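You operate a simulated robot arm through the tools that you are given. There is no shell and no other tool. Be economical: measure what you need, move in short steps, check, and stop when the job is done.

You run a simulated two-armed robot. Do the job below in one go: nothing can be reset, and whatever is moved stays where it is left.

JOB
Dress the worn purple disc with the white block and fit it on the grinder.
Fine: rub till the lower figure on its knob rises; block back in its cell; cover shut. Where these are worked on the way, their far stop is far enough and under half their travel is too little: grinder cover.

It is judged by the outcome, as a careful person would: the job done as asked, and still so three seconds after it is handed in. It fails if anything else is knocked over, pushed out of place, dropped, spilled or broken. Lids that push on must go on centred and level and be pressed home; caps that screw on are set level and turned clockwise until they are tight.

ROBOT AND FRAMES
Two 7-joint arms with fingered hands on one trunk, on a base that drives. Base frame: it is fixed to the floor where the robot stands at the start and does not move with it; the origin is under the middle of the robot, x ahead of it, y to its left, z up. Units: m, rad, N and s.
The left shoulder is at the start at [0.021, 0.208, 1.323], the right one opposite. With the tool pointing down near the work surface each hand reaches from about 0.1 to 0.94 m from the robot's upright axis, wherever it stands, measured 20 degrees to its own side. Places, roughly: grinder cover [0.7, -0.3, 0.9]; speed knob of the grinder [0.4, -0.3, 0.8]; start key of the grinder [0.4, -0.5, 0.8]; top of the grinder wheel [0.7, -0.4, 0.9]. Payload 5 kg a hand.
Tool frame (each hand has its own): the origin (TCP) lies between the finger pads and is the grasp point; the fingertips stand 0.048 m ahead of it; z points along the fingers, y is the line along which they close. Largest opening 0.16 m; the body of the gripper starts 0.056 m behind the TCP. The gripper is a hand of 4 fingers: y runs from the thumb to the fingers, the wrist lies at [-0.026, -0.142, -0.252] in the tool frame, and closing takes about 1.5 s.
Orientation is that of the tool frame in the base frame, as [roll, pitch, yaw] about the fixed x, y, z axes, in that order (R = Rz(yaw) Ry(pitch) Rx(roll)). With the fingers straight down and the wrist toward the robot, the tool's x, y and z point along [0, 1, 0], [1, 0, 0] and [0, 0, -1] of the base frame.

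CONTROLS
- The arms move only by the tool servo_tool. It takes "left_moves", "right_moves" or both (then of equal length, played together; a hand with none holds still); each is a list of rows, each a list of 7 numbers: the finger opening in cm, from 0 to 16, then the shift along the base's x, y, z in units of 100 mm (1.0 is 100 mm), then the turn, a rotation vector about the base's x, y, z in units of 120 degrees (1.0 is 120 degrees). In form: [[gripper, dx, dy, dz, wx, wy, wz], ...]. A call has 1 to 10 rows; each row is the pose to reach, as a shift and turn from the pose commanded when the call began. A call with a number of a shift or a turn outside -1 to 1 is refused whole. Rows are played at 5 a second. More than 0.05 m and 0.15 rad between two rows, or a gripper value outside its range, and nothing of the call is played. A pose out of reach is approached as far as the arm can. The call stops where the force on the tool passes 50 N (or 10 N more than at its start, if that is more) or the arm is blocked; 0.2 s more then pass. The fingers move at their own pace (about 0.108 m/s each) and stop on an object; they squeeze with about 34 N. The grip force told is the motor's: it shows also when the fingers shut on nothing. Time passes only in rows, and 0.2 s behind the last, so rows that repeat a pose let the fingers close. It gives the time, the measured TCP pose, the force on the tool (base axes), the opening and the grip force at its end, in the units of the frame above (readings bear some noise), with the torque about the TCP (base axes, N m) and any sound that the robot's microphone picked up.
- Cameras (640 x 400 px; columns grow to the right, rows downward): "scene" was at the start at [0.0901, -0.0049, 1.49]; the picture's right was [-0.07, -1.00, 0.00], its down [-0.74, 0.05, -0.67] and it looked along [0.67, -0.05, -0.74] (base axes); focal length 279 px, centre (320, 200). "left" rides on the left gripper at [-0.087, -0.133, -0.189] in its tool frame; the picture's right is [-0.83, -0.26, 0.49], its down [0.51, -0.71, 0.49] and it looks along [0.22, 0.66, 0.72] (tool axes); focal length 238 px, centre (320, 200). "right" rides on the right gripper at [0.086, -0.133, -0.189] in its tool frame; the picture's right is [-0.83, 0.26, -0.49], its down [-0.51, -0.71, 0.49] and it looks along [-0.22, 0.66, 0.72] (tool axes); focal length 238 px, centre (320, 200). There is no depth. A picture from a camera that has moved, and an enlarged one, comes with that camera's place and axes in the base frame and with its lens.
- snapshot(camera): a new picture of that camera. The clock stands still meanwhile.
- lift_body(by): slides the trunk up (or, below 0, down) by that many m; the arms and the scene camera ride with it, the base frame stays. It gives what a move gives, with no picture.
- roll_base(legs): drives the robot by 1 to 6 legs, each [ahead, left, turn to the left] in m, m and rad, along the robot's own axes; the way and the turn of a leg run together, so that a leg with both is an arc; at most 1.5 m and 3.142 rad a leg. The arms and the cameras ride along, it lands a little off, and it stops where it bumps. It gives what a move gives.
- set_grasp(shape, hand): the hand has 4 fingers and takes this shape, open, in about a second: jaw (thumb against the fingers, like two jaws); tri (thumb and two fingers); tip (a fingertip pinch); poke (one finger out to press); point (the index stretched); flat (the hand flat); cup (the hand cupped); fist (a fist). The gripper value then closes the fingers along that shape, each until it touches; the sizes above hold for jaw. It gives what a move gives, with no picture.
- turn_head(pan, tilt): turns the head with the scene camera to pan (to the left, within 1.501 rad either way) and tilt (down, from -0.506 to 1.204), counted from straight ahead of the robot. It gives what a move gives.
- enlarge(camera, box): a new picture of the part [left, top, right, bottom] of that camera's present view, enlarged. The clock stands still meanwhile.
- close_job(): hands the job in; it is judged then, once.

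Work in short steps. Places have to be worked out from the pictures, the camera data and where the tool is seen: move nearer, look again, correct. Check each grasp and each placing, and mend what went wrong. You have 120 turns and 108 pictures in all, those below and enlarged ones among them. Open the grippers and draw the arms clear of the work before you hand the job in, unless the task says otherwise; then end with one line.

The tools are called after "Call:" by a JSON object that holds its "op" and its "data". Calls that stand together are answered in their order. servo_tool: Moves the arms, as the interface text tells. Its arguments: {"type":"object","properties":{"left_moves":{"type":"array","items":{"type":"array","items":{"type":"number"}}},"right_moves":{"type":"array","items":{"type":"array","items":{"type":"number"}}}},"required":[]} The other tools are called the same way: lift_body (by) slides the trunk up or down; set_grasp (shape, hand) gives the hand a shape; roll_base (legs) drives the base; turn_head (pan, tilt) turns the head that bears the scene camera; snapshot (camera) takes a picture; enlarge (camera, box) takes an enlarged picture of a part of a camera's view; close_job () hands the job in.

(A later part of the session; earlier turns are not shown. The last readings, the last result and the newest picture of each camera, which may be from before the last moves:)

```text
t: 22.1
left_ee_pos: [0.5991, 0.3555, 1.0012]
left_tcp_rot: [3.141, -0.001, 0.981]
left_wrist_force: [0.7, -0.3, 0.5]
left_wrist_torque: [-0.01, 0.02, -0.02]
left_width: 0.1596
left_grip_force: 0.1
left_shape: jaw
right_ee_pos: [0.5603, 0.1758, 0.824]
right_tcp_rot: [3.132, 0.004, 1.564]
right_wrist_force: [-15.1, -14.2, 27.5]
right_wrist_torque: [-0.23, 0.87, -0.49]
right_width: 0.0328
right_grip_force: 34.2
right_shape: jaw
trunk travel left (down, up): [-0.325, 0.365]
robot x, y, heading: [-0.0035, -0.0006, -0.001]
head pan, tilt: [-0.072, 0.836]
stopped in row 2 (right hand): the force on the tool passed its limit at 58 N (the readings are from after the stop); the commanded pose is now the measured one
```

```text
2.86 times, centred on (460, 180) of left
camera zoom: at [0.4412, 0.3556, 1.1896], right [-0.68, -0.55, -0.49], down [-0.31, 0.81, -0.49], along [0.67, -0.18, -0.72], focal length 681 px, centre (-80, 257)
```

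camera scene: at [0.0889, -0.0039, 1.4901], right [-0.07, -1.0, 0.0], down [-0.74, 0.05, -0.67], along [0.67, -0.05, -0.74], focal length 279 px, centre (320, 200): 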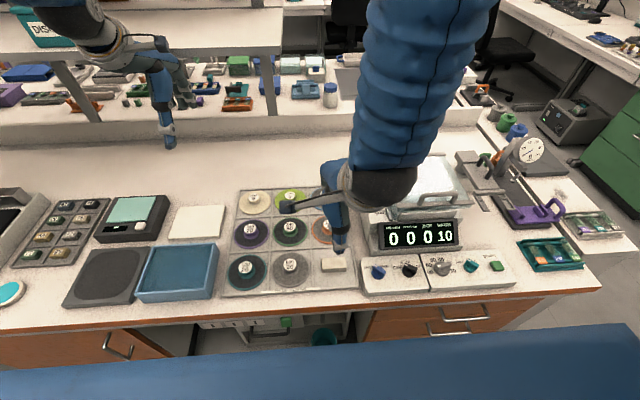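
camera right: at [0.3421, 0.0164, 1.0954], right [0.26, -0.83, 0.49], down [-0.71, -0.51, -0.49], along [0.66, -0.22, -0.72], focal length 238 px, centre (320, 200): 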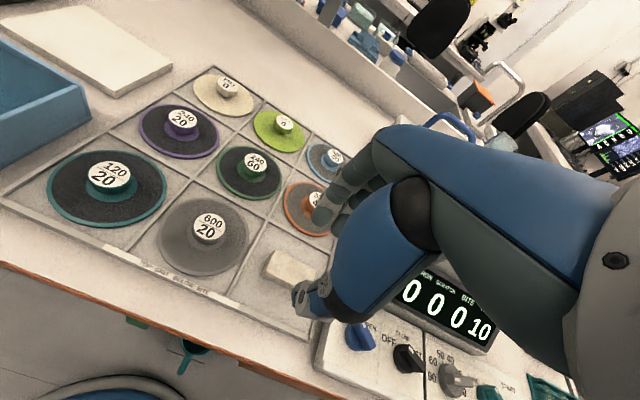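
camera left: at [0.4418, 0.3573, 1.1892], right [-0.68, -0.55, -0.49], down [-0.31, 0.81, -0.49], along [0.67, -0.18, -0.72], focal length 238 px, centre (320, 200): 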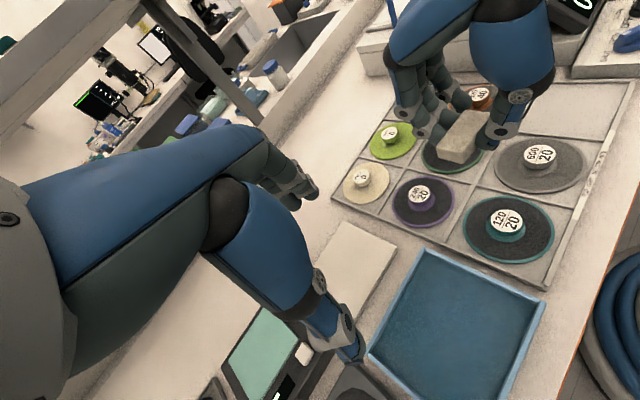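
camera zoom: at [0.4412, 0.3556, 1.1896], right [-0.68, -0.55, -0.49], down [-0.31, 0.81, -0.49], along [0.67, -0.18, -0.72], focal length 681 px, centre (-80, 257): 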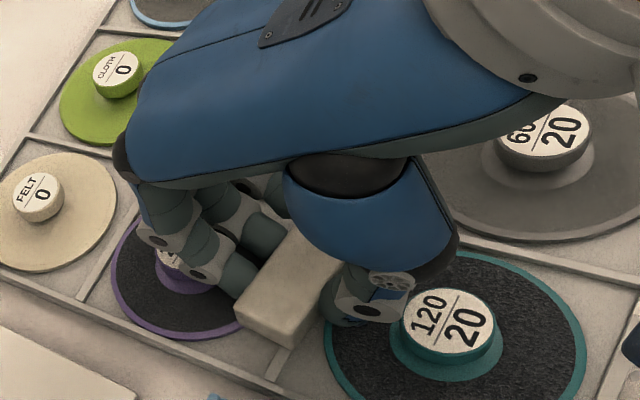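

Too much force — fingers and thumb foul the knob and divider. I lift clear and check the disc.

Call:
{"op": "servo_tool", "data": {"right_moves": [[0, -0.02, 0, 0.2, 0, 0, 0], [0, -0.02, -0.2, 0.6, 0, 0, 0], [0, -0.2, -0.6, 1, 0, 0, 0], [0, -0.5, -1, 1, 0, 0, 0]]}}

Call:
{"op": "servo_tool", "data": {"right_moves": [[0, -0.1, -0.4, 0, 0, 0, 0], [0, -0.2, -0.8, 0, 0, 0, 0], [0, -0.4, -1, 0, 0, 0, 0], [0, -0.4, -1, 0, 0, 0, 0]]}}

Call:
{"op": "enlarge", "data": {"camera": "left", "box": [370, 70, 610, 260]}}

Call:
{"op": "enlarge", "data": {"camera": "scene", "box": [210, 170, 370, 300]}}

```text
refused: row 3 steps farther than a row can; nothing moved
```

```text
t: 23.1
left_ee_pos: [0.601, 0.3583, 0.9997]
left_tcp_rot: [3.141, 0.0, 0.983]
left_wrist_force: [0.5, 0.3, 0.0]
left_wrist_torque: [-0.01, 0.03, 0.0]
left_width: 0.1599
left_grip_force: 0.1
left_shape: jaw
right_ee_pos: [0.5209, 0.0773, 0.8238]
right_tcp_rot: [3.135, 0.004, 1.565]
right_wrist_force: [1.4, 1.7, 4.7]
right_wrist_torque: [-0.15, -0.07, 0.05]
right_width: 0.0324
right_grip_force: 34.3
right_shape: jaw
trunk travel left (down, up): [-0.325, 0.365]
robot x, y, heading: [0.0034, 0.0021, -0.003]
head pan, tilt: [-0.072, 0.836]
```

```text
2.11 times, centred on (490, 165) of left
camera zoom: at [0.4435, 0.3571, 1.1885], right [-0.68, -0.55, -0.49], down [-0.31, 0.81, -0.49], along [0.67, -0.18, -0.72], focal length 502 px, centre (-38, 274)
```

zoom: 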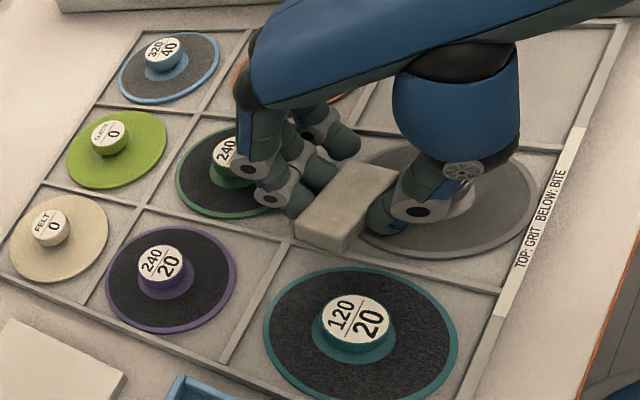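

```text
3.08 times, centred on (290, 235) of scene
camera zoom: at [0.0902, -0.0049, 1.49], right [-0.07, -1.0, 0.0], down [-0.74, 0.05, -0.67], along [0.67, -0.05, -0.74], focal length 858 px, centre (412, 92)
```

zoom: 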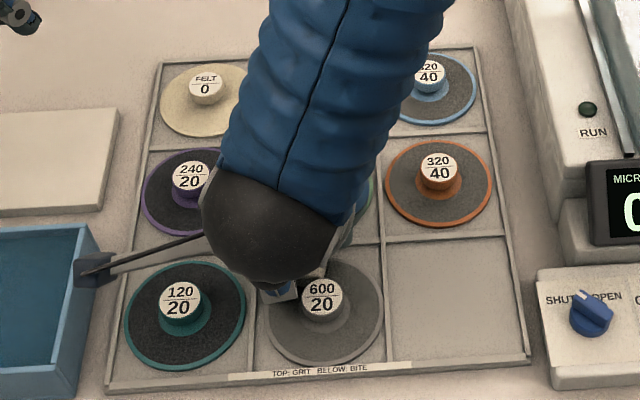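

My first call was refused, so the hand slid sideways at low height; luckily forces stayed small and every disc is still in its cell. I lift straight up.

Call:
{"op": "servo_tool", "data": {"right_moves": [[0, 0, 0, 0.3, 0, 0, 0], [0, 0, 0, 0.7, 0, 0, 0], [0, 0, 0, 1, 0, 0, 0], [0, 0, 0, 1, 0, 0, 0]]}}

Call:
{"op": "enlarge", "data": {"camera": "left", "box": [370, 50, 610, 240]}}

```text
t: 24.1
left_ee_pos: [0.6006, 0.3565, 1.0007]
left_tcp_rot: [-3.141, -0.001, 0.982]
left_wrist_force: [0.0, 0.1, 0.1]
left_wrist_torque: [-0.01, 0.01, 0.01]
left_width: 0.1599
left_grip_force: 0.0
left_shape: jaw
right_ee_pos: [0.5192, 0.0757, 0.9221]
right_tcp_rot: [3.135, 0.004, 1.566]
right_wrist_force: [0.4, 0.5, -2.6]
right_wrist_torque: [-0.02, 0.04, 0.01]
right_width: 0.032
right_grip_force: 34.0
right_shape: jaw
trunk travel left (down, up): [-0.325, 0.365]
robot x, y, heading: [0.0011, -0.0035, -0.001]
head pan, tilt: [-0.072, 0.836]
```

```text
2.11 times, centred on (490, 145) of left
camera zoom: at [0.4436, 0.3571, 1.1884], right [-0.68, -0.55, -0.49], down [-0.31, 0.81, -0.49], along [0.67, -0.18, -0.72], focal length 502 px, centre (-38, 316)
```

zoom: 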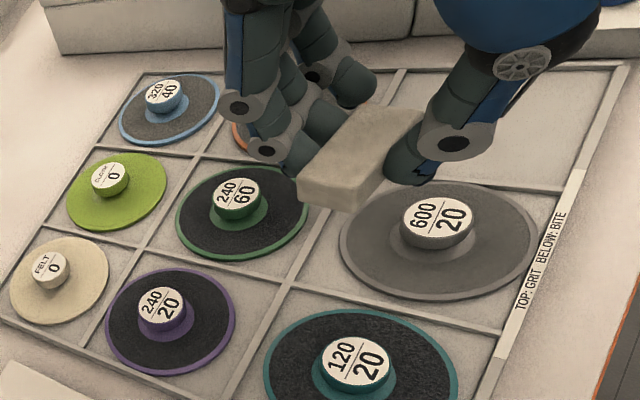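

All discs are seated and the figure still reads 20. New approach: turn the hand 45° and rub with the block's end coming diagonally over the far-right corner of the purple cell, so fingers clear the knob.

Call:
{"op": "servo_tool", "data": {"right_moves": [[0, 0.12, 0.05, 0, 0, 0, 0.063], [0, 0.25, 0.1, 0, 0, 0, 0.126], [0, 0.37, 0.16, 0, 0, 0, 0.189], [0, 0.5, 0.22, 0, 0, 0, 0.252], [0, 0.62, 0.28, 0, 0, 0, 0.315], [0, 0.73, 0.32, 0, 0, 0, 0.375], [0, 0.73, 0.32, 0, 0, 0, 0.375]]}}

Call:
{"op": "servo_tool", "data": {"right_moves": [[0, 0.35, 0.16, 0, 0, 0, 0], [0, 0.73, 0.32, 0, 0, 0, 0], [0, 0.73, 0.32, -0.2, 0, 0, 0], [0, 0.73, 0.32, -0.4, 0, 0, 0], [0, 0.73, 0.32, -0.4, 0, 0, 0]]}}

Call:
{"op": "enlarge", "data": {"camera": "left", "box": [350, 70, 550, 240]}}

Call:
{"op": "enlarge", "data": {"camera": "scene", "box": [200, 150, 340, 270]}}

```text
t: 25.7
left_ee_pos: [0.601, 0.3572, 1.0005]
left_tcp_rot: [3.141, -0.001, 0.982]
left_wrist_force: [-1.2, -1.1, 0.6]
left_wrist_torque: [0.0, -0.02, 0.02]
left_width: 0.1598
left_grip_force: 0.1
left_shape: jaw
right_ee_pos: [0.5942, 0.1106, 0.9215]
right_tcp_rot: [3.134, 0.005, 2.352]
right_wrist_force: [0.7, -0.2, -1.6]
right_wrist_torque: [-0.02, -0.05, 0.01]
right_width: 0.0316
right_grip_force: 34.0
right_shape: jaw
trunk travel left (down, up): [-0.325, 0.365]
robot x, y, heading: [-0.0018, -0.0002, 0.001]
head pan, tilt: [-0.072, 0.836]
```

```text
t: 26.9
left_ee_pos: [0.6023, 0.3562, 1.0009]
left_tcp_rot: [3.14, -0.002, 0.982]
left_wrist_force: [0.0, 0.6, 0.0]
left_wrist_torque: [0.01, -0.04, -0.01]
left_width: 0.1596
left_grip_force: 0.1
left_shape: jaw
right_ee_pos: [0.668, 0.1412, 0.8831]
right_tcp_rot: [3.132, 0.005, 2.349]
right_wrist_force: [-0.3, 0.0, -1.8]
right_wrist_torque: [-0.01, 0.0, 0.0]
right_width: 0.0318
right_grip_force: 34.4
right_shape: jaw
trunk travel left (down, up): [-0.325, 0.365]
robot x, y, heading: [0.0006, 0.0019, -0.002]
head pan, tilt: [-0.072, 0.836]
```

```text
2.35 times, centred on (450, 155) of left
camera zoom: at [0.4429, 0.3568, 1.1889], right [-0.68, -0.55, -0.49], down [-0.31, 0.81, -0.49], along [0.67, -0.18, -0.72], focal length 561 px, centre (14, 306)
```

zoom: 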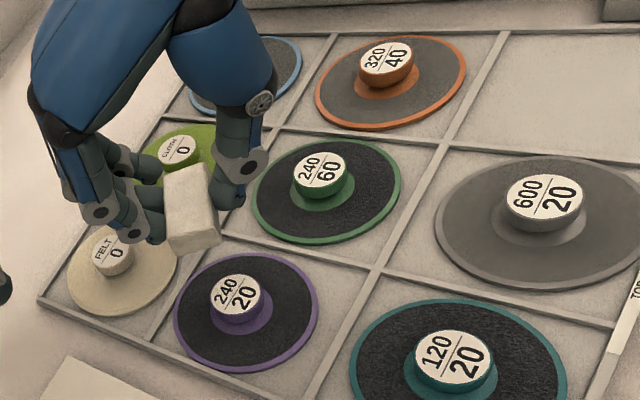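

```text
3.33 times, centred on (270, 210) of scene
camera zoom: at [0.0896, -0.0054, 1.4901], right [-0.07, -1.0, 0.0], down [-0.74, 0.05, -0.67], along [0.67, -0.05, -0.74], focal length 930 px, centre (487, 167)
```

zoom: 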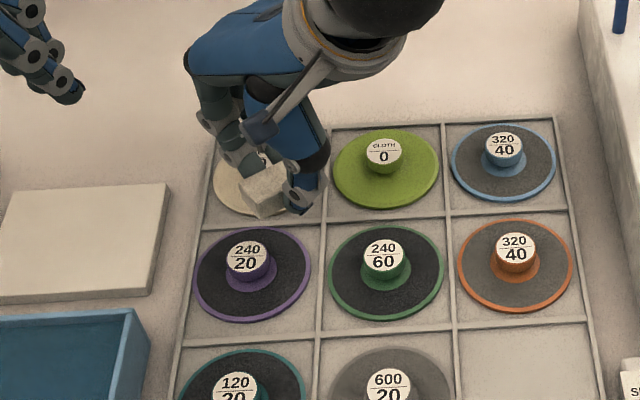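

The end of the block lines up about 30 mm from the knob centre, with fingers clear of the knobs. Descend gently.

Call:
{"op": "servo_tool", "data": {"right_moves": [[0, 0, 0, -0.2, 0, 0, 0], [0, 0, 0, -0.4, 0, 0, 0], [0, 0, 0, -0.48, 0, 0, 0], [0, 0, 0, -0.48, 0, 0, 0]]}}

Call:
{"op": "enlarge", "data": {"camera": "left", "box": [350, 90, 510, 230]}}

```text
t: 27.9
left_ee_pos: [0.6009, 0.3579, 1.0015]
left_tcp_rot: [-3.141, 0.001, 0.983]
left_wrist_force: [-0.5, 0.3, 0.6]
left_wrist_torque: [0.01, -0.02, -0.01]
left_width: 0.1597
left_grip_force: 0.0
left_shape: jaw
right_ee_pos: [0.6683, 0.1418, 0.8339]
right_tcp_rot: [3.133, 0.003, 2.351]
right_wrist_force: [0.5, -0.2, -2.2]
right_wrist_torque: [-0.01, 0.01, 0.02]
right_width: 0.032
right_grip_force: 33.9
right_shape: jaw
trunk travel left (down, up): [-0.325, 0.365]
robot x, y, heading: [0.0035, -0.0028, -0.002]
head pan, tilt: [-0.072, 0.836]
```

```text
2.86 times, centred on (430, 160) of left
camera zoom: at [0.4433, 0.3568, 1.1887], right [-0.68, -0.55, -0.49], down [-0.31, 0.81, -0.49], along [0.67, -0.18, -0.72], focal length 681 px, centre (6, 314)
```

zoom: 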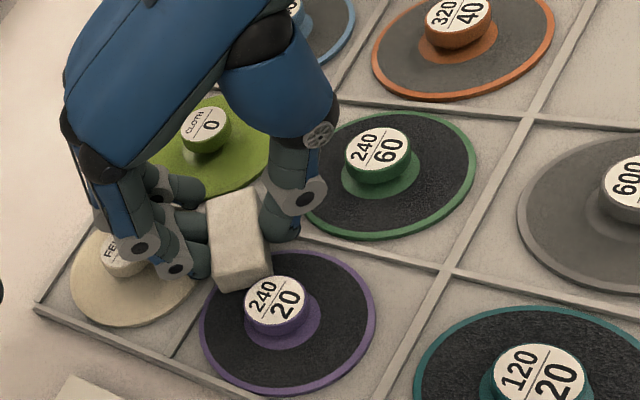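

The block end is close to the knob; I back it out 5 mm diagonally and descend to contact.

Call:
{"op": "servo_tool", "data": {"right_moves": [[0, 0.035, -0.035, 0, 0, 0, 0], [0, 0.035, -0.035, -0.04, 0, 0, 0], [0, 0.035, -0.035, -0.07, 0, 0, 0], [0, 0.035, -0.035, -0.07, 0, 0, 0]]}}

Call:
{"op": "servo_tool", "data": {"right_moves": [[0, 0, 0, -0.02, 0, 0, 0], [0, 0, 0, -0.04, 0, 0, 0], [0, 0, 0, -0.04, 0, 0, 0]]}}

Call:
{"op": "enlarge", "data": {"camera": "left", "box": [350, 90, 510, 230]}}

```text
t: 28.9
left_ee_pos: [0.6039, 0.3571, 1.0001]
left_tcp_rot: [-3.141, 0.0, 0.983]
left_wrist_force: [0.3, -0.6, 0.8]
left_wrist_torque: [0.01, 0.0, 0.02]
left_width: 0.16
left_grip_force: 0.0
left_shape: jaw
right_ee_pos: [0.6718, 0.1375, 0.8259]
right_tcp_rot: [3.134, 0.003, 2.35]
right_wrist_force: [0.2, 0.1, -0.9]
right_wrist_torque: [0.02, -0.04, -0.03]
right_width: 0.0316
right_grip_force: 33.9
right_shape: jaw
trunk travel left (down, up): [-0.325, 0.365]
robot x, y, heading: [0.0016, 0.003, -0.002]
head pan, tilt: [-0.072, 0.836]
```

```text
t: 29.7
left_ee_pos: [0.6007, 0.3578, 1.0014]
left_tcp_rot: [3.141, 0.0, 0.984]
left_wrist_force: [0.8, -0.1, -0.2]
left_wrist_torque: [0.01, -0.01, 0.0]
left_width: 0.1599
left_grip_force: 0.1
left_shape: jaw
right_ee_pos: [0.6731, 0.1383, 0.8249]
right_tcp_rot: [3.132, 0.004, 2.349]
right_wrist_force: [-2.0, -0.5, 9.3]
right_wrist_torque: [0.0, -0.03, -0.02]
right_width: 0.0319
right_grip_force: 33.9
right_shape: jaw
trunk travel left (down, up): [-0.325, 0.365]
robot x, y, heading: [0.0015, -0.0018, -0.001]
head pan, tilt: [-0.072, 0.836]
```

```text
2.86 times, centred on (430, 160) of left
camera zoom: at [0.4427, 0.3568, 1.189], right [-0.68, -0.55, -0.49], down [-0.31, 0.81, -0.49], along [0.67, -0.18, -0.72], focal length 681 px, centre (6, 314)
```

zoom: 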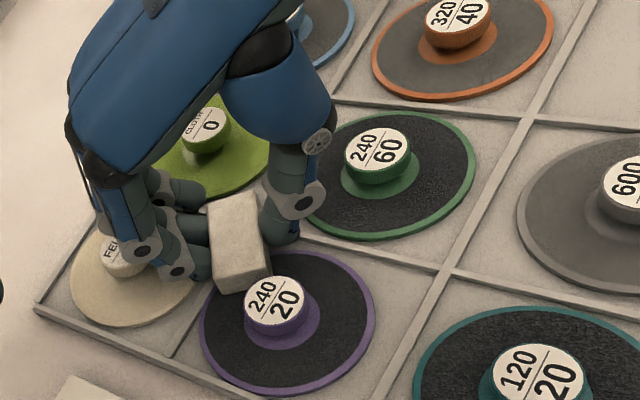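

Contact 11 N but the torque says it's centred under the TCP (probably the divider). I tilt the hand about 6° so the block's end dips onto the disc, then press.

Call:
{"op": "servo_tool", "data": {"right_moves": [[0, 0, 0, 0.04, 0, 0, 0], [0, 0, 0, 0.04, -0.035, -0.035, 0], [0, 0, 0, 0.02, -0.035, -0.035, 0], [0, 0, 0, 0.02, -0.035, -0.035, 0]]}}

Call:
{"op": "servo_tool", "data": {"right_moves": [[0, 0, 0, -0.02, 0, 0, 0], [0, 0, 0, -0.02, 0, 0, 0]]}}

```text
t: 30.7
left_ee_pos: [0.6014, 0.3575, 1.0014]
left_tcp_rot: [-3.141, 0.0, 0.982]
left_wrist_force: [0.8, 0.2, -0.7]
left_wrist_torque: [-0.07, -0.02, 0.02]
left_width: 0.1599
left_grip_force: 0.1
left_shape: jaw
right_ee_pos: [0.6717, 0.1376, 0.8269]
right_tcp_rot: [3.133, 0.109, 2.35]
right_wrist_force: [2.2, -1.8, 6.3]
right_wrist_torque: [0.13, -0.04, -0.02]
right_width: 0.0319
right_grip_force: 34.0
right_shape: jaw
trunk travel left (down, up): [-0.325, 0.365]
robot x, y, heading: [-0.0018, 0.0022, -0.001]
head pan, tilt: [-0.072, 0.836]
```

```text
t: 31.3
left_ee_pos: [0.6024, 0.3576, 1.0016]
left_tcp_rot: [3.141, 0.0, 0.982]
left_wrist_force: [-0.7, -0.4, -0.1]
left_wrist_torque: [0.0, -0.01, 0.04]
left_width: 0.1598
left_grip_force: 0.1
left_shape: jaw
right_ee_pos: [0.6721, 0.1365, 0.8246]
right_tcp_rot: [3.132, 0.109, 2.35]
right_wrist_force: [0.7, -0.9, 11.4]
right_wrist_torque: [0.34, 0.0, -0.02]
right_width: 0.0322
right_grip_force: 33.6
right_shape: jaw
trunk travel left (down, up): [-0.325, 0.365]
robot x, y, heading: [0.003, -0.0011, -0.003]
head pan, tilt: [-0.072, 0.836]
```

Now contact is out at the block's end. I rub with tangential strokes of ±12 mm.

Call:
{"op": "servo_tool", "data": {"right_moves": [[0, -0.06, -0.06, 0, 0, 0, 0], [0, -0.09, -0.09, 0, 0, 0, 0], [0, 0, 0, 0, 0, 0, 0], [0, 0.06, 0.06, 0, 0, 0, 0], [0, 0, 0, 0, 0, 0, 0], [0, -0.09, -0.09, 0, 0, 0, 0], [0, 0, 0, 0, 0, 0, 0], [0, 0.06, 0.06, 0, 0, 0, 0], [0, 0, 0, 0, 0, 0, 0]]}}

Call:
{"op": "enlarge", "data": {"camera": "left", "box": [350, 90, 510, 230]}}

```text
t: 33.3
left_ee_pos: [0.6018, 0.3573, 1.001]
left_tcp_rot: [-3.142, 0.001, 0.983]
left_wrist_force: [-0.8, -0.1, 0.1]
left_wrist_torque: [-0.07, -0.03, -0.02]
left_width: 0.1597
left_grip_force: 0.0
left_shape: jaw
right_ee_pos: [0.6719, 0.14, 0.8247]
right_tcp_rot: [3.132, 0.108, 2.353]
right_wrist_force: [1.4, -1.8, 5.2]
right_wrist_torque: [-0.04, -0.02, 0.03]
right_width: 0.0324
right_grip_force: 33.5
right_shape: jaw
trunk travel left (down, up): [-0.325, 0.365]
robot x, y, heading: [0.0031, -0.0014, 0.0]
head pan, tilt: [-0.072, 0.836]
```

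```text
2.86 times, centred on (430, 160) of left
camera zoom: at [0.443, 0.3575, 1.1887], right [-0.68, -0.55, -0.49], down [-0.31, 0.81, -0.49], along [0.67, -0.18, -0.72], focal length 681 px, centre (6, 314)
```

zoom: 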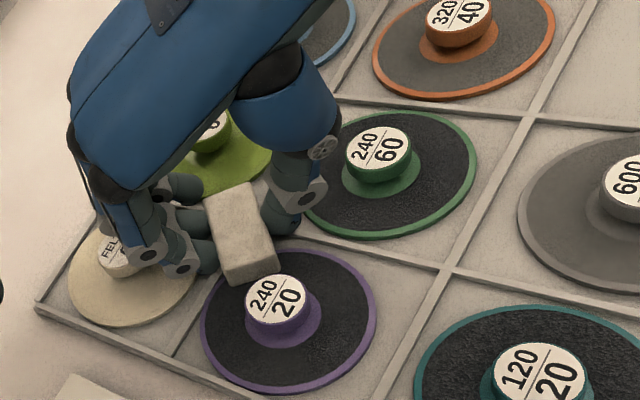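

Still 20. Press a bit harder (3 mm deeper) and rub more.

Call:
{"op": "servo_tool", "data": {"right_moves": [[0, 0, 0, -0.04, 0, 0, 0], [0, -0.09, -0.09, -0.04, 0, 0, 0], [0, 0, 0, -0.04, 0, 0, 0], [0, 0.06, 0.06, -0.04, 0, 0, 0], [0, 0, 0, -0.04, 0, 0, 0], [0, -0.09, -0.09, -0.04, 0, 0, 0], [0, 0, 0, -0.04, 0, 0, 0], [0, 0.06, 0.06, -0.04, 0, 0, 0], [0, 0, 0, -0.04, 0, 0, 0]]}}

Call:
{"op": "enlarge", "data": {"camera": "left", "box": [350, 90, 510, 230]}}

```text
t: 34.4
left_ee_pos: [0.6016, 0.3558, 0.9988]
left_tcp_rot: [-3.141, 0.001, 0.981]
left_wrist_force: [1.3, -0.1, 0.1]
left_wrist_torque: [-0.06, 0.09, -0.01]
left_width: 0.1597
left_grip_force: 0.0
left_shape: jaw
right_ee_pos: [0.6787, 0.1426, 0.824]
right_tcp_rot: [3.131, 0.109, 2.346]
right_wrist_force: [-6.3, -1.7, 21.8]
right_wrist_torque: [-0.25, 0.5, -0.06]
right_width: 0.0338
right_grip_force: 33.7
right_shape: jaw
trunk travel left (down, up): [-0.325, 0.365]
robot x, y, heading: [-0.0007, 0.0024, -0.004]
head pan, tilt: [-0.072, 0.836]
stopped in row 5 (right hand): the force on the tool passed its limit at 52 N (the readings are from after the stop); the commanded pose is now the measured one
```

```text
2.86 times, centred on (430, 160) of left
camera zoom: at [0.4428, 0.3564, 1.1884], right [-0.68, -0.55, -0.49], down [-0.31, 0.81, -0.49], along [0.67, -0.18, -0.72], focal length 681 px, centre (6, 314)
```

zoom: 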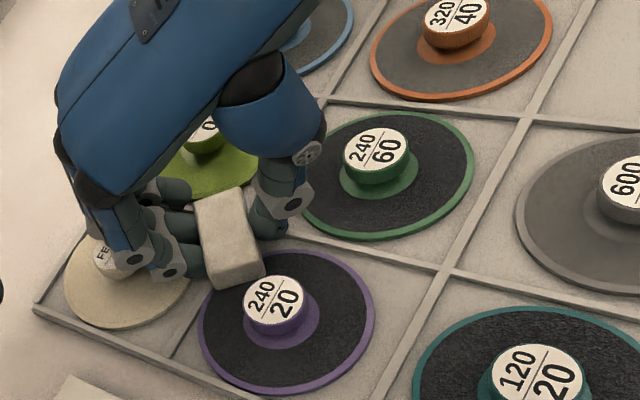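

The thumb tip sits lower than the block's bottom and touches the divider, so the block bears no real pressure. I'll lift, untilt, and take the block back to its cell to regrasp higher.

Call:
{"op": "servo_tool", "data": {"right_moves": [[0, 0, 0, 0.3, 0, 0, 0], [0, 0, 0, 0.7, 0.035, 0.035, 0], [0, 0, 0, 1, 0.035, 0.035, 0], [0, 0, 0, 1, 0.035, 0.035, 0]]}}

Call:
{"op": "enlarge", "data": {"camera": "left", "box": [330, 50, 510, 210]}}

```text
t: 35.4
left_ee_pos: [0.602, 0.355, 1.0003]
left_tcp_rot: [-3.141, 0.001, 0.981]
left_wrist_force: [1.0, -1.1, 0.4]
left_wrist_torque: [0.07, 0.06, 0.0]
left_width: 0.1597
left_grip_force: 0.0
left_shape: jaw
right_ee_pos: [0.6767, 0.1426, 0.9172]
right_tcp_rot: [3.136, 0.001, 2.348]
right_wrist_force: [-0.1, -0.3, -1.8]
right_wrist_torque: [0.08, 0.07, 0.0]
right_width: 0.0331
right_grip_force: 33.8
right_shape: jaw
trunk travel left (down, up): [-0.325, 0.365]
robot x, y, heading: [-0.0004, 0.0039, -0.002]
head pan, tilt: [-0.072, 0.836]
```

```text
2.50 times, centred on (420, 130) of left
camera zoom: at [0.4438, 0.3557, 1.1885], right [-0.68, -0.55, -0.49], down [-0.31, 0.81, -0.49], along [0.67, -0.18, -0.72], focal length 596 px, centre (70, 375)
```

zoom: 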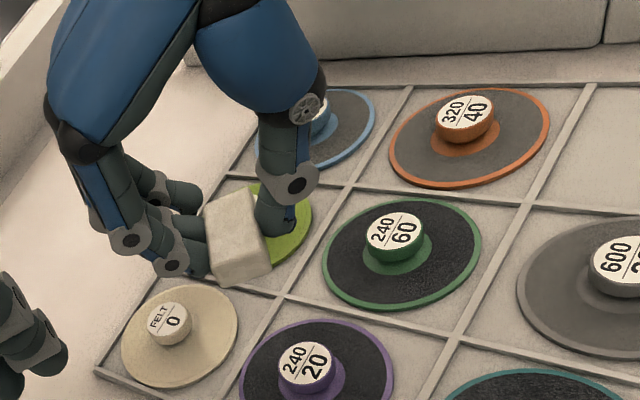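

Carry the block back over its cell, turning the hand back to straight.

Call:
{"op": "servo_tool", "data": {"right_moves": [[0, -0.15, -0.15, 0, 0, 0, -0.06], [0, -0.3, -0.3, 0, 0, 0, -0.12], [0, -0.45, -0.45, 0, 0, 0, -0.18], [0, -0.6, -0.6, 0, 0, 0, -0.24], [0, -0.75, -0.75, 0, 0, 0, -0.3], [0, -0.9, -0.9, 0, 0, 0, -0.36], [0, -1, -1, 0, 0, 0, -0.372], [0, -1, -1, 0, 0, 0, -0.372]]}}

Call:
{"op": "servo_tool", "data": {"right_moves": [[0, -0.3, -0.3, 0, 0, 0, 0], [0, -0.6, -0.6, 0, 0, 0, 0], [0, -0.95, -1, 0, 0, 0, 0], [0, -0.95, -1, -0.3, 0, 0, 0], [0, -0.95, -1, -0.6, 0, 0, 0], [0, -0.95, -1, -0.6, 0, 0, 0]]}}

Call:
{"op": "snapshot", "data": {"camera": "left"}}

Call:
{"op": "enlarge", "data": {"camera": "right", "box": [180, 140, 440, 340]}}

```text
t: 37.1
left_ee_pos: [0.6022, 0.3569, 1.001]
left_tcp_rot: [3.14, 0.001, 0.983]
left_wrist_force: [-0.4, 0.3, -0.2]
left_wrist_torque: [-0.01, -0.02, 0.02]
left_width: 0.1596
left_grip_force: 0.0
left_shape: jaw
right_ee_pos: [0.5785, 0.0416, 0.9212]
right_tcp_rot: [3.135, 0.003, 1.57]
right_wrist_force: [-0.3, -0.2, -2.8]
right_wrist_torque: [-0.03, -0.03, -0.02]
right_width: 0.033
right_grip_force: 33.5
right_shape: jaw
trunk travel left (down, up): [-0.325, 0.365]
robot x, y, heading: [0.0014, -0.0002, 0.0]
head pan, tilt: [-0.072, 0.836]
```

```text
refused: row 3 steps farther than a row can; nothing moved
```

```text
65 pictures are left
camera left: at [0.443, 0.3565, 1.1886], right [-0.68, -0.55, -0.49], down [-0.31, 0.81, -0.49], along [0.67, -0.18, -0.72], focal length 238 px, centre (320, 200)
```

left: 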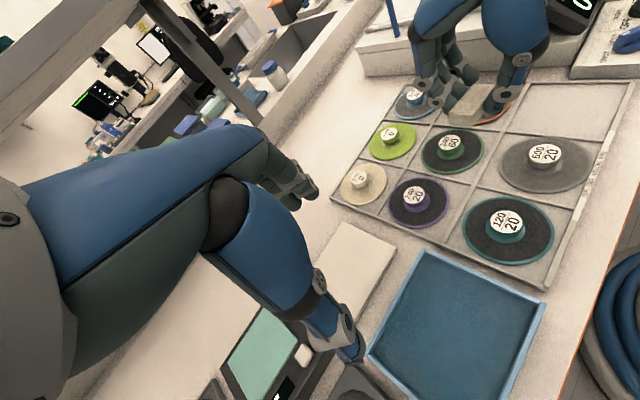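

```text
2.00 times, centred on (310, 240) of right
camera zoom: at [0.4435, 0.129, 1.1078], right [0.25, -0.83, 0.49], down [-0.71, -0.51, -0.49], along [0.66, -0.22, -0.72], focal length 477 px, centre (340, 120)
```

zoom: 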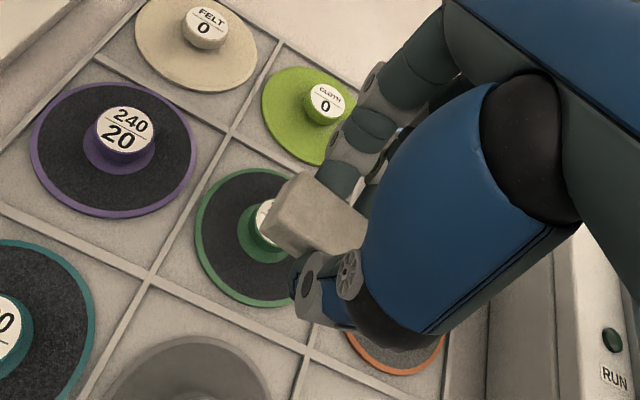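

Refused again for a too-long row; redo in smaller rows down to just above the cell.

Call:
{"op": "servo_tool", "data": {"right_moves": [[0, -0.3, -0.3, 0, 0, 0, 0], [0, -0.6, -0.6, 0, 0, 0, 0], [0, -0.8, -0.9, 0, 0, 0, 0], [0, -0.95, -1, 0, 0, 0, 0], [0, -0.95, -1, -0.3, 0, 0, 0], [0, -0.95, -1, -0.6, 0, 0, 0], [0, -0.95, -1, -0.6, 0, 0, 0]]}}

Call:
{"op": "enlarge", "data": {"camera": "right", "box": [180, 140, 440, 340]}}

```text
t: 38.8
left_ee_pos: [0.6017, 0.3569, 1.0011]
left_tcp_rot: [3.141, 0.0, 0.983]
left_wrist_force: [0.2, 0.4, -0.5]
left_wrist_torque: [0.0, 0.01, 0.02]
left_width: 0.1596
left_grip_force: 0.0
left_shape: jaw
right_ee_pos: [0.4823, -0.0598, 0.8608]
right_tcp_rot: [3.135, 0.003, 1.571]
right_wrist_force: [-0.1, 0.1, -2.0]
right_wrist_torque: [-0.01, -0.01, 0.03]
right_width: 0.0329
right_grip_force: 34.0
right_shape: jaw
trunk travel left (down, up): [-0.325, 0.365]
robot x, y, heading: [-0.0, -0.0028, -0.003]
head pan, tilt: [-0.072, 0.836]
```

```text
2.00 times, centred on (310, 240) of right
camera zoom: at [0.3477, 0.0274, 1.0471], right [0.26, -0.83, 0.49], down [-0.71, -0.51, -0.49], along [0.66, -0.22, -0.72], focal length 477 px, centre (340, 120)
```

zoom: 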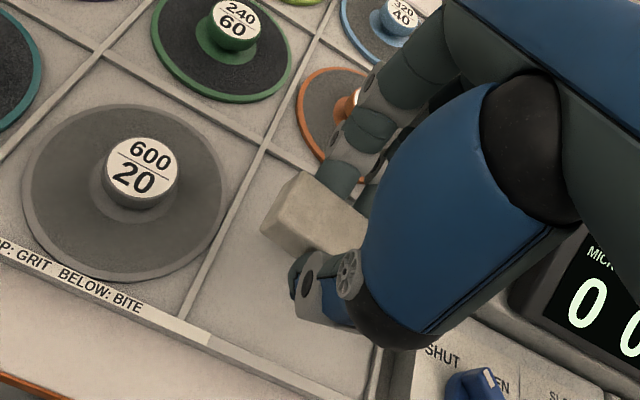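

Shift to the cell centre and lower toward the floor.

Call:
{"op": "servo_tool", "data": {"right_moves": [[0, 0, -0.13, 0, 0, 0, 0], [0, 0, -0.13, -0.2, 0, 0, 0], [0, 0, -0.13, -0.36, 0, 0, 0], [0, 0, -0.13, -0.4, 0, 0, 0], [0, 0, -0.13, -0.4, 0, 0, 0]]}}

```text
t: 40.0
left_ee_pos: [0.6012, 0.3555, 1.0011]
left_tcp_rot: [3.14, 0.001, 0.984]
left_wrist_force: [-0.1, -0.5, 0.2]
left_wrist_torque: [0.0, 0.05, -0.01]
left_width: 0.1602
left_grip_force: 0.0
left_shape: jaw
right_ee_pos: [0.4832, -0.0702, 0.8205]
right_tcp_rot: [3.134, 0.004, 1.57]
right_wrist_force: [-0.9, 1.0, 7.6]
right_wrist_torque: [-0.17, -0.02, 0.01]
right_width: 0.0331
right_grip_force: 34.2
right_shape: jaw
trunk travel left (down, up): [-0.325, 0.365]
robot x, y, heading: [-0.0022, -0.0025, -0.001]
head pan, tilt: [-0.072, 0.836]
```

The block touches the floor first at z 0.8205 (weight down). I release, raise 8 mm, and regrip higher.

Call:
{"op": "servo_tool", "data": {"right_moves": [[4, 0, 0, 0, 0, 0, 0], [5, 0, 0, 0, 0, 0, 0], [5, 0, 0, 0, 0, 0, 0], [5, 0, 0, 0.08, 0, 0, 0], [5, 0, 0, 0.08, 0, 0, 0]]}}

Call:
{"op": "servo_tool", "data": {"right_moves": [[3, 0, 0, 0, 0, 0, 0], [0, 0, 0, 0, 0, 0, 0], [0, 0, 0, 0, 0, 0, 0], [0, 0, 0, 0, 0, 0, 0], [0, 0, 0, 0, 0, 0, 0], [0, 0, 0, 0, 0, 0, 0]]}}

Call:
{"op": "servo_tool", "data": {"right_moves": [[0, 0, 0, 0.15, 0, 0, 0], [0, 0, 0, 0.3, 0, 0, 0], [0, 0, 0, 0.3, 0, 0, 0]]}}

Call:
{"op": "enlarge", "data": {"camera": "right", "box": [180, 140, 440, 340]}}

```text
t: 41.1
left_ee_pos: [0.6009, 0.3565, 1.0]
left_tcp_rot: [3.14, 0.0, 0.981]
left_wrist_force: [0.3, -0.2, -0.5]
left_wrist_torque: [-0.02, 0.01, 0.0]
left_width: 0.1596
left_grip_force: 0.1
left_shape: jaw
right_ee_pos: [0.4841, -0.0717, 0.827]
right_tcp_rot: [3.135, 0.004, 1.572]
right_wrist_force: [-0.1, 0.1, -0.2]
right_wrist_torque: [0.0, 0.01, 0.0]
right_width: 0.0497
right_grip_force: 0.1
right_shape: jaw
trunk travel left (down, up): [-0.325, 0.365]
robot x, y, heading: [0.0012, 0.0014, -0.004]
head pan, tilt: [-0.072, 0.836]
```

```text
t: 42.5
left_ee_pos: [0.6015, 0.3559, 1.0012]
left_tcp_rot: [-3.141, -0.001, 0.984]
left_wrist_force: [0.1, 0.8, 0.9]
left_wrist_torque: [0.02, -0.01, -0.01]
left_width: 0.1597
left_grip_force: 0.1
left_shape: jaw
right_ee_pos: [0.4818, -0.0708, 0.8278]
right_tcp_rot: [3.135, 0.004, 1.571]
right_wrist_force: [0.3, -0.1, -0.2]
right_wrist_torque: [0.02, -0.02, 0.0]
right_width: 0.0307
right_grip_force: 33.2
right_shape: jaw
trunk travel left (down, up): [-0.325, 0.365]
robot x, y, heading: [-0.0008, -0.0015, 0.0]
head pan, tilt: [-0.072, 0.836]
```

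```text
t: 43.4
left_ee_pos: [0.6025, 0.3564, 1.001]
left_tcp_rot: [3.141, -0.001, 0.983]
left_wrist_force: [-0.8, -0.4, 0.4]
left_wrist_torque: [-0.02, 0.03, 0.03]
left_width: 0.1596
left_grip_force: 0.0
left_shape: jaw
right_ee_pos: [0.4824, -0.0722, 0.8584]
right_tcp_rot: [3.135, 0.005, 1.572]
right_wrist_force: [0.4, 0.3, -1.5]
right_wrist_torque: [-0.01, 0.02, -0.04]
right_width: 0.0304
right_grip_force: 33.7
right_shape: jaw
trunk travel left (down, up): [-0.325, 0.365]
robot x, y, heading: [-0.0023, -0.0057, 0.001]
head pan, tilt: [-0.072, 0.836]
```

```text
2.00 times, centred on (310, 240) of right
camera zoom: at [0.3478, 0.0157, 1.0453], right [0.26, -0.83, 0.49], down [-0.71, -0.51, -0.49], along [0.66, -0.22, -0.72], focal length 477 px, centre (340, 120)
```

zoom: 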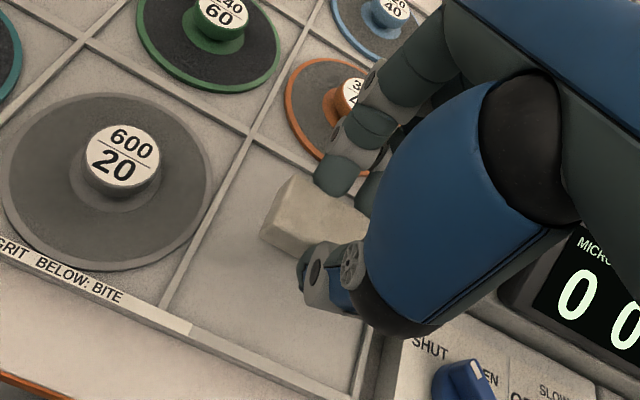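

Held, with more block exposed below the thumb. Return to the diagonal position above the purple disc.

Call:
{"op": "servo_tool", "data": {"right_moves": [[0, 0, 0, 0.35, 0, 0, 0], [0, 0, 0, 0.7, 0, 0, 0], [0, 0.2, 0.2, 0.7, 0, 0, 0.06], [0, 0.4, 0.4, 0.7, 0, 0, 0.12], [0, 0.6, 0.6, 0.7, 0, 0, 0.18], [0, 0.8, 0.8, 0.7, 0, 0, 0.24], [0, 1, 1, 0.7, 0, 0, 0.3], [0, 1, 1, 0.7, 0, 0, 0.36], [0, 1, 1, 0.7, 0, 0, 0.375]]}}

Call:
{"op": "servo_tool", "data": {"right_moves": [[0, 0.25, 0.3, 0, 0, 0, 0], [0, 0.5, 0.6, 0, 0, 0, 0], [0, 0.75, 0.9, 0, 0, 0, 0], [0, 0.92, 1, 0, 0, 0, 0], [0, 0.92, 1, -0.3, 0, 0, 0], [0, 0.92, 1, -0.6, 0, 0, 0], [0, 0.92, 1, -0.6, 0, 0, 0]]}}

Call:
{"op": "enlarge", "data": {"camera": "left", "box": [350, 70, 510, 230]}}

```text
t: 45.4
left_ee_pos: [0.6011, 0.3567, 1.0001]
left_tcp_rot: [-3.141, 0.002, 0.982]
left_wrist_force: [-0.3, 0.3, -0.6]
left_wrist_torque: [-0.06, -0.01, -0.05]
left_width: 0.1599
left_grip_force: 0.0
left_shape: jaw
right_ee_pos: [0.5826, 0.0304, 0.9299]
right_tcp_rot: [3.134, 0.004, 2.357]
right_wrist_force: [-0.1, -0.3, -2.8]
right_wrist_torque: [-0.05, 0.01, -0.01]
right_width: 0.0301
right_grip_force: 33.8
right_shape: jaw
trunk travel left (down, up): [-0.325, 0.365]
robot x, y, heading: [-0.0021, -0.0007, 0.004]
head pan, tilt: [-0.072, 0.836]
```

```text
t: 47.0
left_ee_pos: [0.6008, 0.3559, 1.0013]
left_tcp_rot: [-3.141, 0.0, 0.983]
left_wrist_force: [-0.7, 1.1, 0.7]
left_wrist_torque: [0.04, -0.01, 0.02]
left_width: 0.1599
left_grip_force: 0.0
left_shape: jaw
right_ee_pos: [0.6748, 0.1319, 0.8702]
right_tcp_rot: [3.134, 0.001, 2.356]
right_wrist_force: [-0.5, -0.3, -0.8]
right_wrist_torque: [-0.04, -0.02, -0.03]
right_width: 0.0303
right_grip_force: 33.8
right_shape: jaw
trunk travel left (down, up): [-0.325, 0.365]
robot x, y, heading: [0.0014, -0.0028, -0.003]
head pan, tilt: [-0.072, 0.836]
```

```text
2.50 times, centred on (430, 150) of left
camera zoom: at [0.4425, 0.3563, 1.189], right [-0.68, -0.55, -0.49], down [-0.31, 0.81, -0.49], along [0.67, -0.18, -0.72], focal length 596 px, centre (45, 325)
```

zoom: 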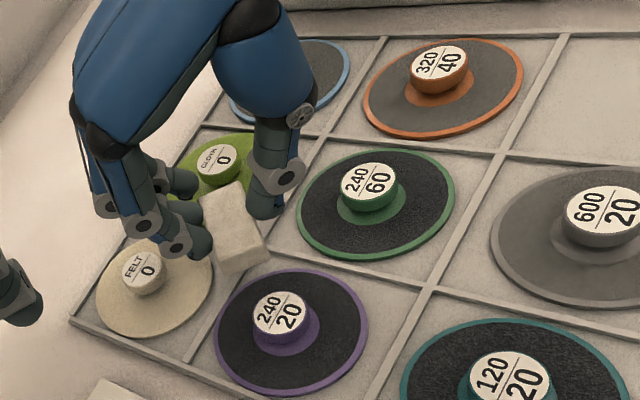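

Positioned well. Tilt 6° and descend gently.

Call:
{"op": "servo_tool", "data": {"right_moves": [[0, -0.02, 0.04, -0.1, -0.035, -0.035, 0], [0, -0.02, 0.04, -0.2, -0.035, -0.035, 0], [0, -0.02, 0.04, -0.28, -0.035, -0.035, 0], [0, -0.02, 0.04, -0.32, -0.035, -0.035, 0], [0, -0.02, 0.04, -0.32, -0.035, -0.035, 0]]}}

Call:
{"op": "enlarge", "data": {"camera": "left", "box": [350, 90, 510, 230]}}

```text
t: 48.1
left_ee_pos: [0.6005, 0.3555, 1.0004]
left_tcp_rot: [-3.141, -0.001, 0.983]
left_wrist_force: [-1.4, 0.1, -0.5]
left_wrist_torque: [-0.02, 0.0, -0.02]
left_width: 0.1597
left_grip_force: 0.0
left_shape: jaw
right_ee_pos: [0.6756, 0.1345, 0.8384]
right_tcp_rot: [3.134, 0.107, 2.354]
right_wrist_force: [0.2, 0.7, -0.6]
right_wrist_torque: [0.03, 0.0, 0.0]
right_width: 0.0302
right_grip_force: 34.0
right_shape: jaw
trunk travel left (down, up): [-0.325, 0.365]
robot x, y, heading: [0.0001, 0.0025, -0.003]
head pan, tilt: [-0.072, 0.836]
```

```text
2.86 times, centred on (430, 160) of left
camera zoom: at [0.443, 0.3564, 1.1887], right [-0.68, -0.55, -0.49], down [-0.31, 0.81, -0.49], along [0.67, -0.18, -0.72], focal length 681 px, centre (6, 314)
```

zoom: 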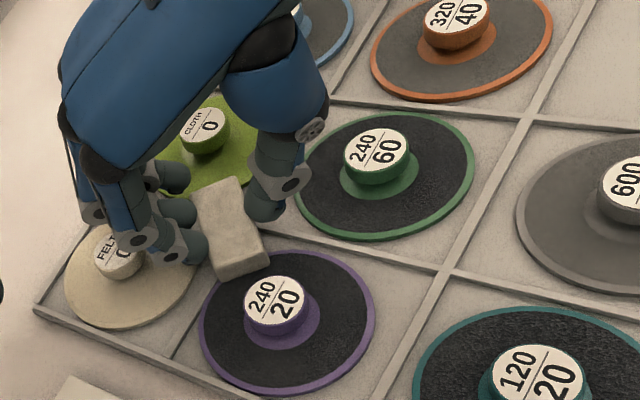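

Move 6 mm inward and descend to contact.

Call:
{"op": "servo_tool", "data": {"right_moves": [[0, -0.05, 0.05, -0.02, 0, 0, 0], [0, -0.05, 0.05, -0.05, 0, 0, 0], [0, -0.05, 0.05, -0.08, 0, 0, 0], [0, -0.05, 0.05, -0.08, 0, 0, 0]]}}

```text
t: 49.1
left_ee_pos: [0.5997, 0.3559, 1.0025]
left_tcp_rot: [-3.141, 0.0, 0.982]
left_wrist_force: [0.6, -0.6, -0.1]
left_wrist_torque: [0.04, 0.0, -0.03]
left_width: 0.1598
left_grip_force: 0.1
left_shape: jaw
right_ee_pos: [0.6703, 0.139, 0.8316]
right_tcp_rot: [3.129, 0.111, 2.354]
right_wrist_force: [7.6, -4.3, 29.1]
right_wrist_torque: [0.22, -0.19, -0.11]
right_width: 0.0315
right_grip_force: 34.1
right_shape: jaw
trunk travel left (down, up): [-0.325, 0.365]
robot x, y, heading: [-0.003, -0.0009, 0.0]
head pan, tilt: [-0.072, 0.836]
```

Firm contact biased toward the disc. Ease up 1 mm and rub.

Call:
{"op": "servo_tool", "data": {"right_moves": [[0, 0, 0, 0.01, 0, 0, 0], [0, -0.07, -0.07, 0.01, 0, 0, 0], [0, 0, 0, 0.01, 0, 0, 0], [0, 0.06, 0.06, 0.01, 0, 0, 0], [0, 0, 0, 0.01, 0, 0, 0], [0, -0.07, -0.07, 0.01, 0, 0, 0], [0, 0, 0, 0.01, 0, 0, 0], [0, 0.06, 0.06, 0.01, 0, 0, 0], [0, 0, 0, 0.01, 0, 0, 0]]}}

Call:
{"op": "enlarge", "data": {"camera": "left", "box": [350, 90, 510, 230]}}

```text
t: 51.1
left_ee_pos: [0.6005, 0.3572, 0.9998]
left_tcp_rot: [3.141, 0.001, 0.985]
left_wrist_force: [-0.2, 0.8, -0.6]
left_wrist_torque: [0.01, -0.02, -0.02]
left_width: 0.1598
left_grip_force: 0.1
left_shape: jaw
right_ee_pos: [0.669, 0.1375, 0.8309]
right_tcp_rot: [3.131, 0.107, 2.356]
right_wrist_force: [4.9, 3.0, 21.8]
right_wrist_torque: [0.34, -0.25, 0.02]
right_width: 0.0327
right_grip_force: 34.0
right_shape: jaw
trunk travel left (down, up): [-0.325, 0.365]
robot x, y, heading: [-0.0036, 0.0019, -0.002]
head pan, tilt: [-0.072, 0.836]
```

```text
2.86 times, centred on (430, 160) of left
camera zoom: at [0.4423, 0.3568, 1.1889], right [-0.68, -0.55, -0.49], down [-0.31, 0.81, -0.49], along [0.67, -0.18, -0.72], focal length 681 px, centre (6, 314)
```

zoom: 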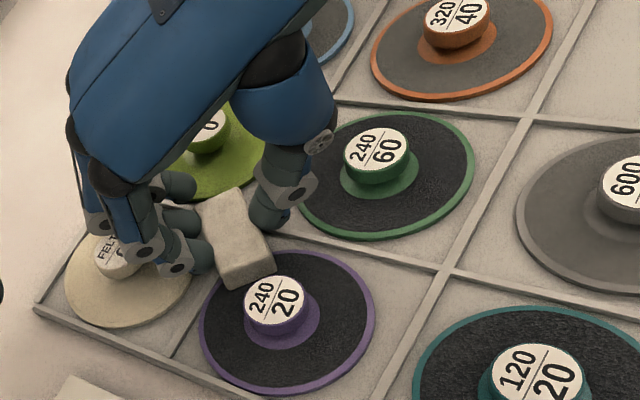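

Good sliding contact (22 N). Keep rubbing with two more series.

Call:
{"op": "servo_tool", "data": {"right_moves": [[0, -0.09, -0.09, 0, 0, 0, 0], [0, 0.02, 0.02, 0, 0, 0, 0], [0, 0.1, 0.1, 0, 0, 0, 0], [0, 0, 0, 0, 0, 0, 0], [0, -0.1, -0.1, 0, 0, 0, 0], [0, 0, 0, 0, 0, 0, 0], [0, 0.1, 0.1, 0, 0, 0, 0], [0, 0, 0, 0, 0, 0, 0], [0, -0.1, -0.1, 0, 0, 0, 0], [0, 0, 0, 0, 0, 0, 0]]}}

Call:
{"op": "servo_tool", "data": {"right_moves": [[0, -0.09, -0.09, 0, 0, 0, 0], [0, 0.02, 0.02, 0, 0, 0, 0], [0, 0.1, 0.1, 0, 0, 0, 0], [0, 0, 0, 0, 0, 0, 0], [0, -0.1, -0.1, 0, 0, 0, 0], [0, 0, 0, 0, 0, 0, 0], [0, 0.1, 0.1, 0, 0, 0, 0], [0, 0, 0, 0, 0, 0, 0], [0, -0.1, -0.1, 0, 0, 0, 0], [0, 0, 0, 0, 0, 0, 0]]}}

Call:
{"op": "enlarge", "data": {"camera": "left", "box": [350, 90, 510, 230]}}

```text
t: 53.4
left_ee_pos: [0.6005, 0.3548, 1.0012]
left_tcp_rot: [3.14, -0.001, 0.982]
left_wrist_force: [1.2, 0.2, 0.1]
left_wrist_torque: [-0.01, 0.01, 0.0]
left_width: 0.16
left_grip_force: 0.0
left_shape: jaw
right_ee_pos: [0.6648, 0.1383, 0.8301]
right_tcp_rot: [3.137, 0.107, 2.354]
right_wrist_force: [-9.4, -7.6, 30.8]
right_wrist_torque: [-0.43, 0.28, -0.01]
right_width: 0.033
right_grip_force: 33.8
right_shape: jaw
trunk travel left (down, up): [-0.325, 0.365]
robot x, y, heading: [-0.0025, -0.0015, -0.001]
head pan, tilt: [-0.072, 0.836]
```

```text
t: 55.5
left_ee_pos: [0.5999, 0.3568, 1.0017]
left_tcp_rot: [3.14, 0.001, 0.981]
left_wrist_force: [0.8, -0.2, 0.1]
left_wrist_torque: [-0.02, 0.02, 0.0]
left_width: 0.1598
left_grip_force: 0.1
left_shape: jaw
right_ee_pos: [0.6663, 0.1372, 0.8301]
right_tcp_rot: [3.134, 0.107, 2.354]
right_wrist_force: [-4.9, -4.8, 20.5]
right_wrist_torque: [-0.3, 0.2, -0.06]
right_width: 0.0325
right_grip_force: 33.7
right_shape: jaw
trunk travel left (down, up): [-0.325, 0.365]
robot x, y, heading: [-0.0031, -0.0027, -0.007]
head pan, tilt: [-0.072, 0.836]
```

```text
2.86 times, centred on (430, 160) of left
camera zoom: at [0.4419, 0.356, 1.1893], right [-0.68, -0.55, -0.49], down [-0.31, 0.81, -0.49], along [0.67, -0.18, -0.72], focal length 681 px, centre (6, 314)
```

zoom: 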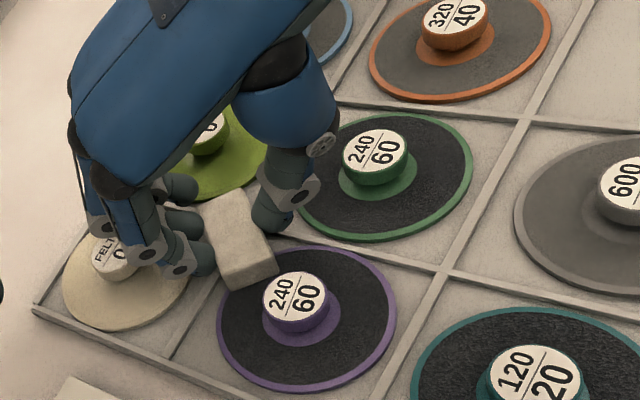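

The knob now reads 60 — dressed. Lift straight up, untilt, then return the block to its cell.

Call:
{"op": "servo_tool", "data": {"right_moves": [[0, 0, 0, 0.3, 0, 0, 0], [0, 0, 0, 0.7, 0.035, 0.035, 0], [0, 0, 0, 1, 0.035, 0.035, 0], [0, -0.25, -0.25, 1, 0.035, 0.035, 0], [0, -0.5, -0.5, 1, 0.035, 0.035, 0], [0, -0.75, -0.75, 1, 0.035, 0.035, 0], [0, -0.98, -0.98, 1, 0.035, 0.035, 0]]}}

Call:
{"op": "servo_tool", "data": {"right_moves": [[0, -0.12, -0.16, 0, 0, 0, -0.063], [0, -0.25, -0.32, 0, 0, 0, -0.126], [0, -0.4, -0.48, 0, 0, 0, -0.19], [0, -0.55, -0.64, 0, 0, 0, -0.252], [0, -0.68, -0.8, 0, 0, 0, -0.315], [0, -0.78, -1, 0, 0, 0, -0.376], [0, -0.84, -1, -0.3, 0, 0, -0.376], [0, -0.84, -1, -0.6, 0, 0, -0.376], [0, -0.84, -1, -0.6, 0, 0, -0.376]]}}

Call:
{"op": "enlarge", "data": {"camera": "right", "box": [180, 140, 440, 340]}}

```text
t: 57.1
left_ee_pos: [0.6013, 0.3556, 1.0004]
left_tcp_rot: [3.14, -0.001, 0.983]
left_wrist_force: [-0.6, -1.6, -0.5]
left_wrist_torque: [0.03, 0.0, 0.02]
left_width: 0.1596
left_grip_force: 0.1
left_shape: jaw
right_ee_pos: [0.5681, 0.042, 0.9277]
right_tcp_rot: [3.132, 0.002, 2.356]
right_wrist_force: [1.0, -1.4, -0.3]
right_wrist_torque: [0.06, 0.04, 0.02]
right_width: 0.0315
right_grip_force: 33.3
right_shape: jaw
trunk travel left (down, up): [-0.325, 0.365]
robot x, y, heading: [-0.0003, -0.001, -0.001]
head pan, tilt: [-0.072, 0.836]
```

```text
t: 59.1
left_ee_pos: [0.6004, 0.3562, 1.0014]
left_tcp_rot: [-3.142, -0.001, 0.981]
left_wrist_force: [-0.9, 0.0, -0.8]
left_wrist_torque: [0.0, -0.05, 0.01]
left_width: 0.1599
left_grip_force: 0.0
left_shape: jaw
right_ee_pos: [0.4863, -0.0607, 0.8719]
right_tcp_rot: [3.135, 0.005, 1.567]
right_wrist_force: [0.1, 0.2, -1.4]
right_wrist_torque: [-0.03, 0.03, 0.03]
right_width: 0.0315
right_grip_force: 33.1
right_shape: jaw
trunk travel left (down, up): [-0.325, 0.365]
robot x, y, heading: [0.0009, -0.0023, -0.001]
head pan, tilt: [-0.072, 0.836]
```

```text
2.00 times, centred on (310, 240) of right
camera zoom: at [0.351, 0.0269, 1.0573], right [0.25, -0.83, 0.49], down [-0.71, -0.51, -0.49], along [0.66, -0.22, -0.72], focal length 477 px, centre (340, 120)
```

zoom: 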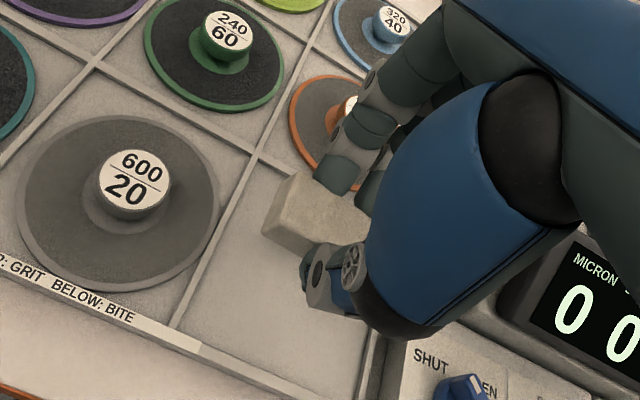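

Block over its cell; shift 12 mm to centre it and lower to the floor.

Call:
{"op": "servo_tool", "data": {"right_moves": [[0, -0.04, -0.12, 0, 0, 0, 0], [0, -0.04, -0.12, -0.2, 0, 0, 0], [0, -0.04, -0.12, -0.36, 0, 0, 0], [0, -0.04, -0.12, -0.43, 0, 0, 0], [0, -0.04, -0.12, -0.43, 0, 0, 0]]}}

```text
t: 60.4
left_ee_pos: [0.6004, 0.3562, 1.0017]
left_tcp_rot: [3.141, 0.0, 0.982]
left_wrist_force: [-0.8, -0.5, -0.1]
left_wrist_torque: [-0.02, 0.04, 0.02]
left_width: 0.1599
left_grip_force: 0.0
left_shape: jaw
right_ee_pos: [0.4819, -0.0726, 0.8273]
right_tcp_rot: [3.134, 0.004, 1.57]
right_wrist_force: [0.4, 2.7, 9.4]
right_wrist_torque: [-0.18, -0.11, 0.04]
right_width: 0.0319
right_grip_force: 34.7
right_shape: jaw
trunk travel left (down, up): [-0.325, 0.365]
robot x, y, heading: [0.0026, 0.0029, -0.006]
head pan, tilt: [-0.072, 0.836]
```

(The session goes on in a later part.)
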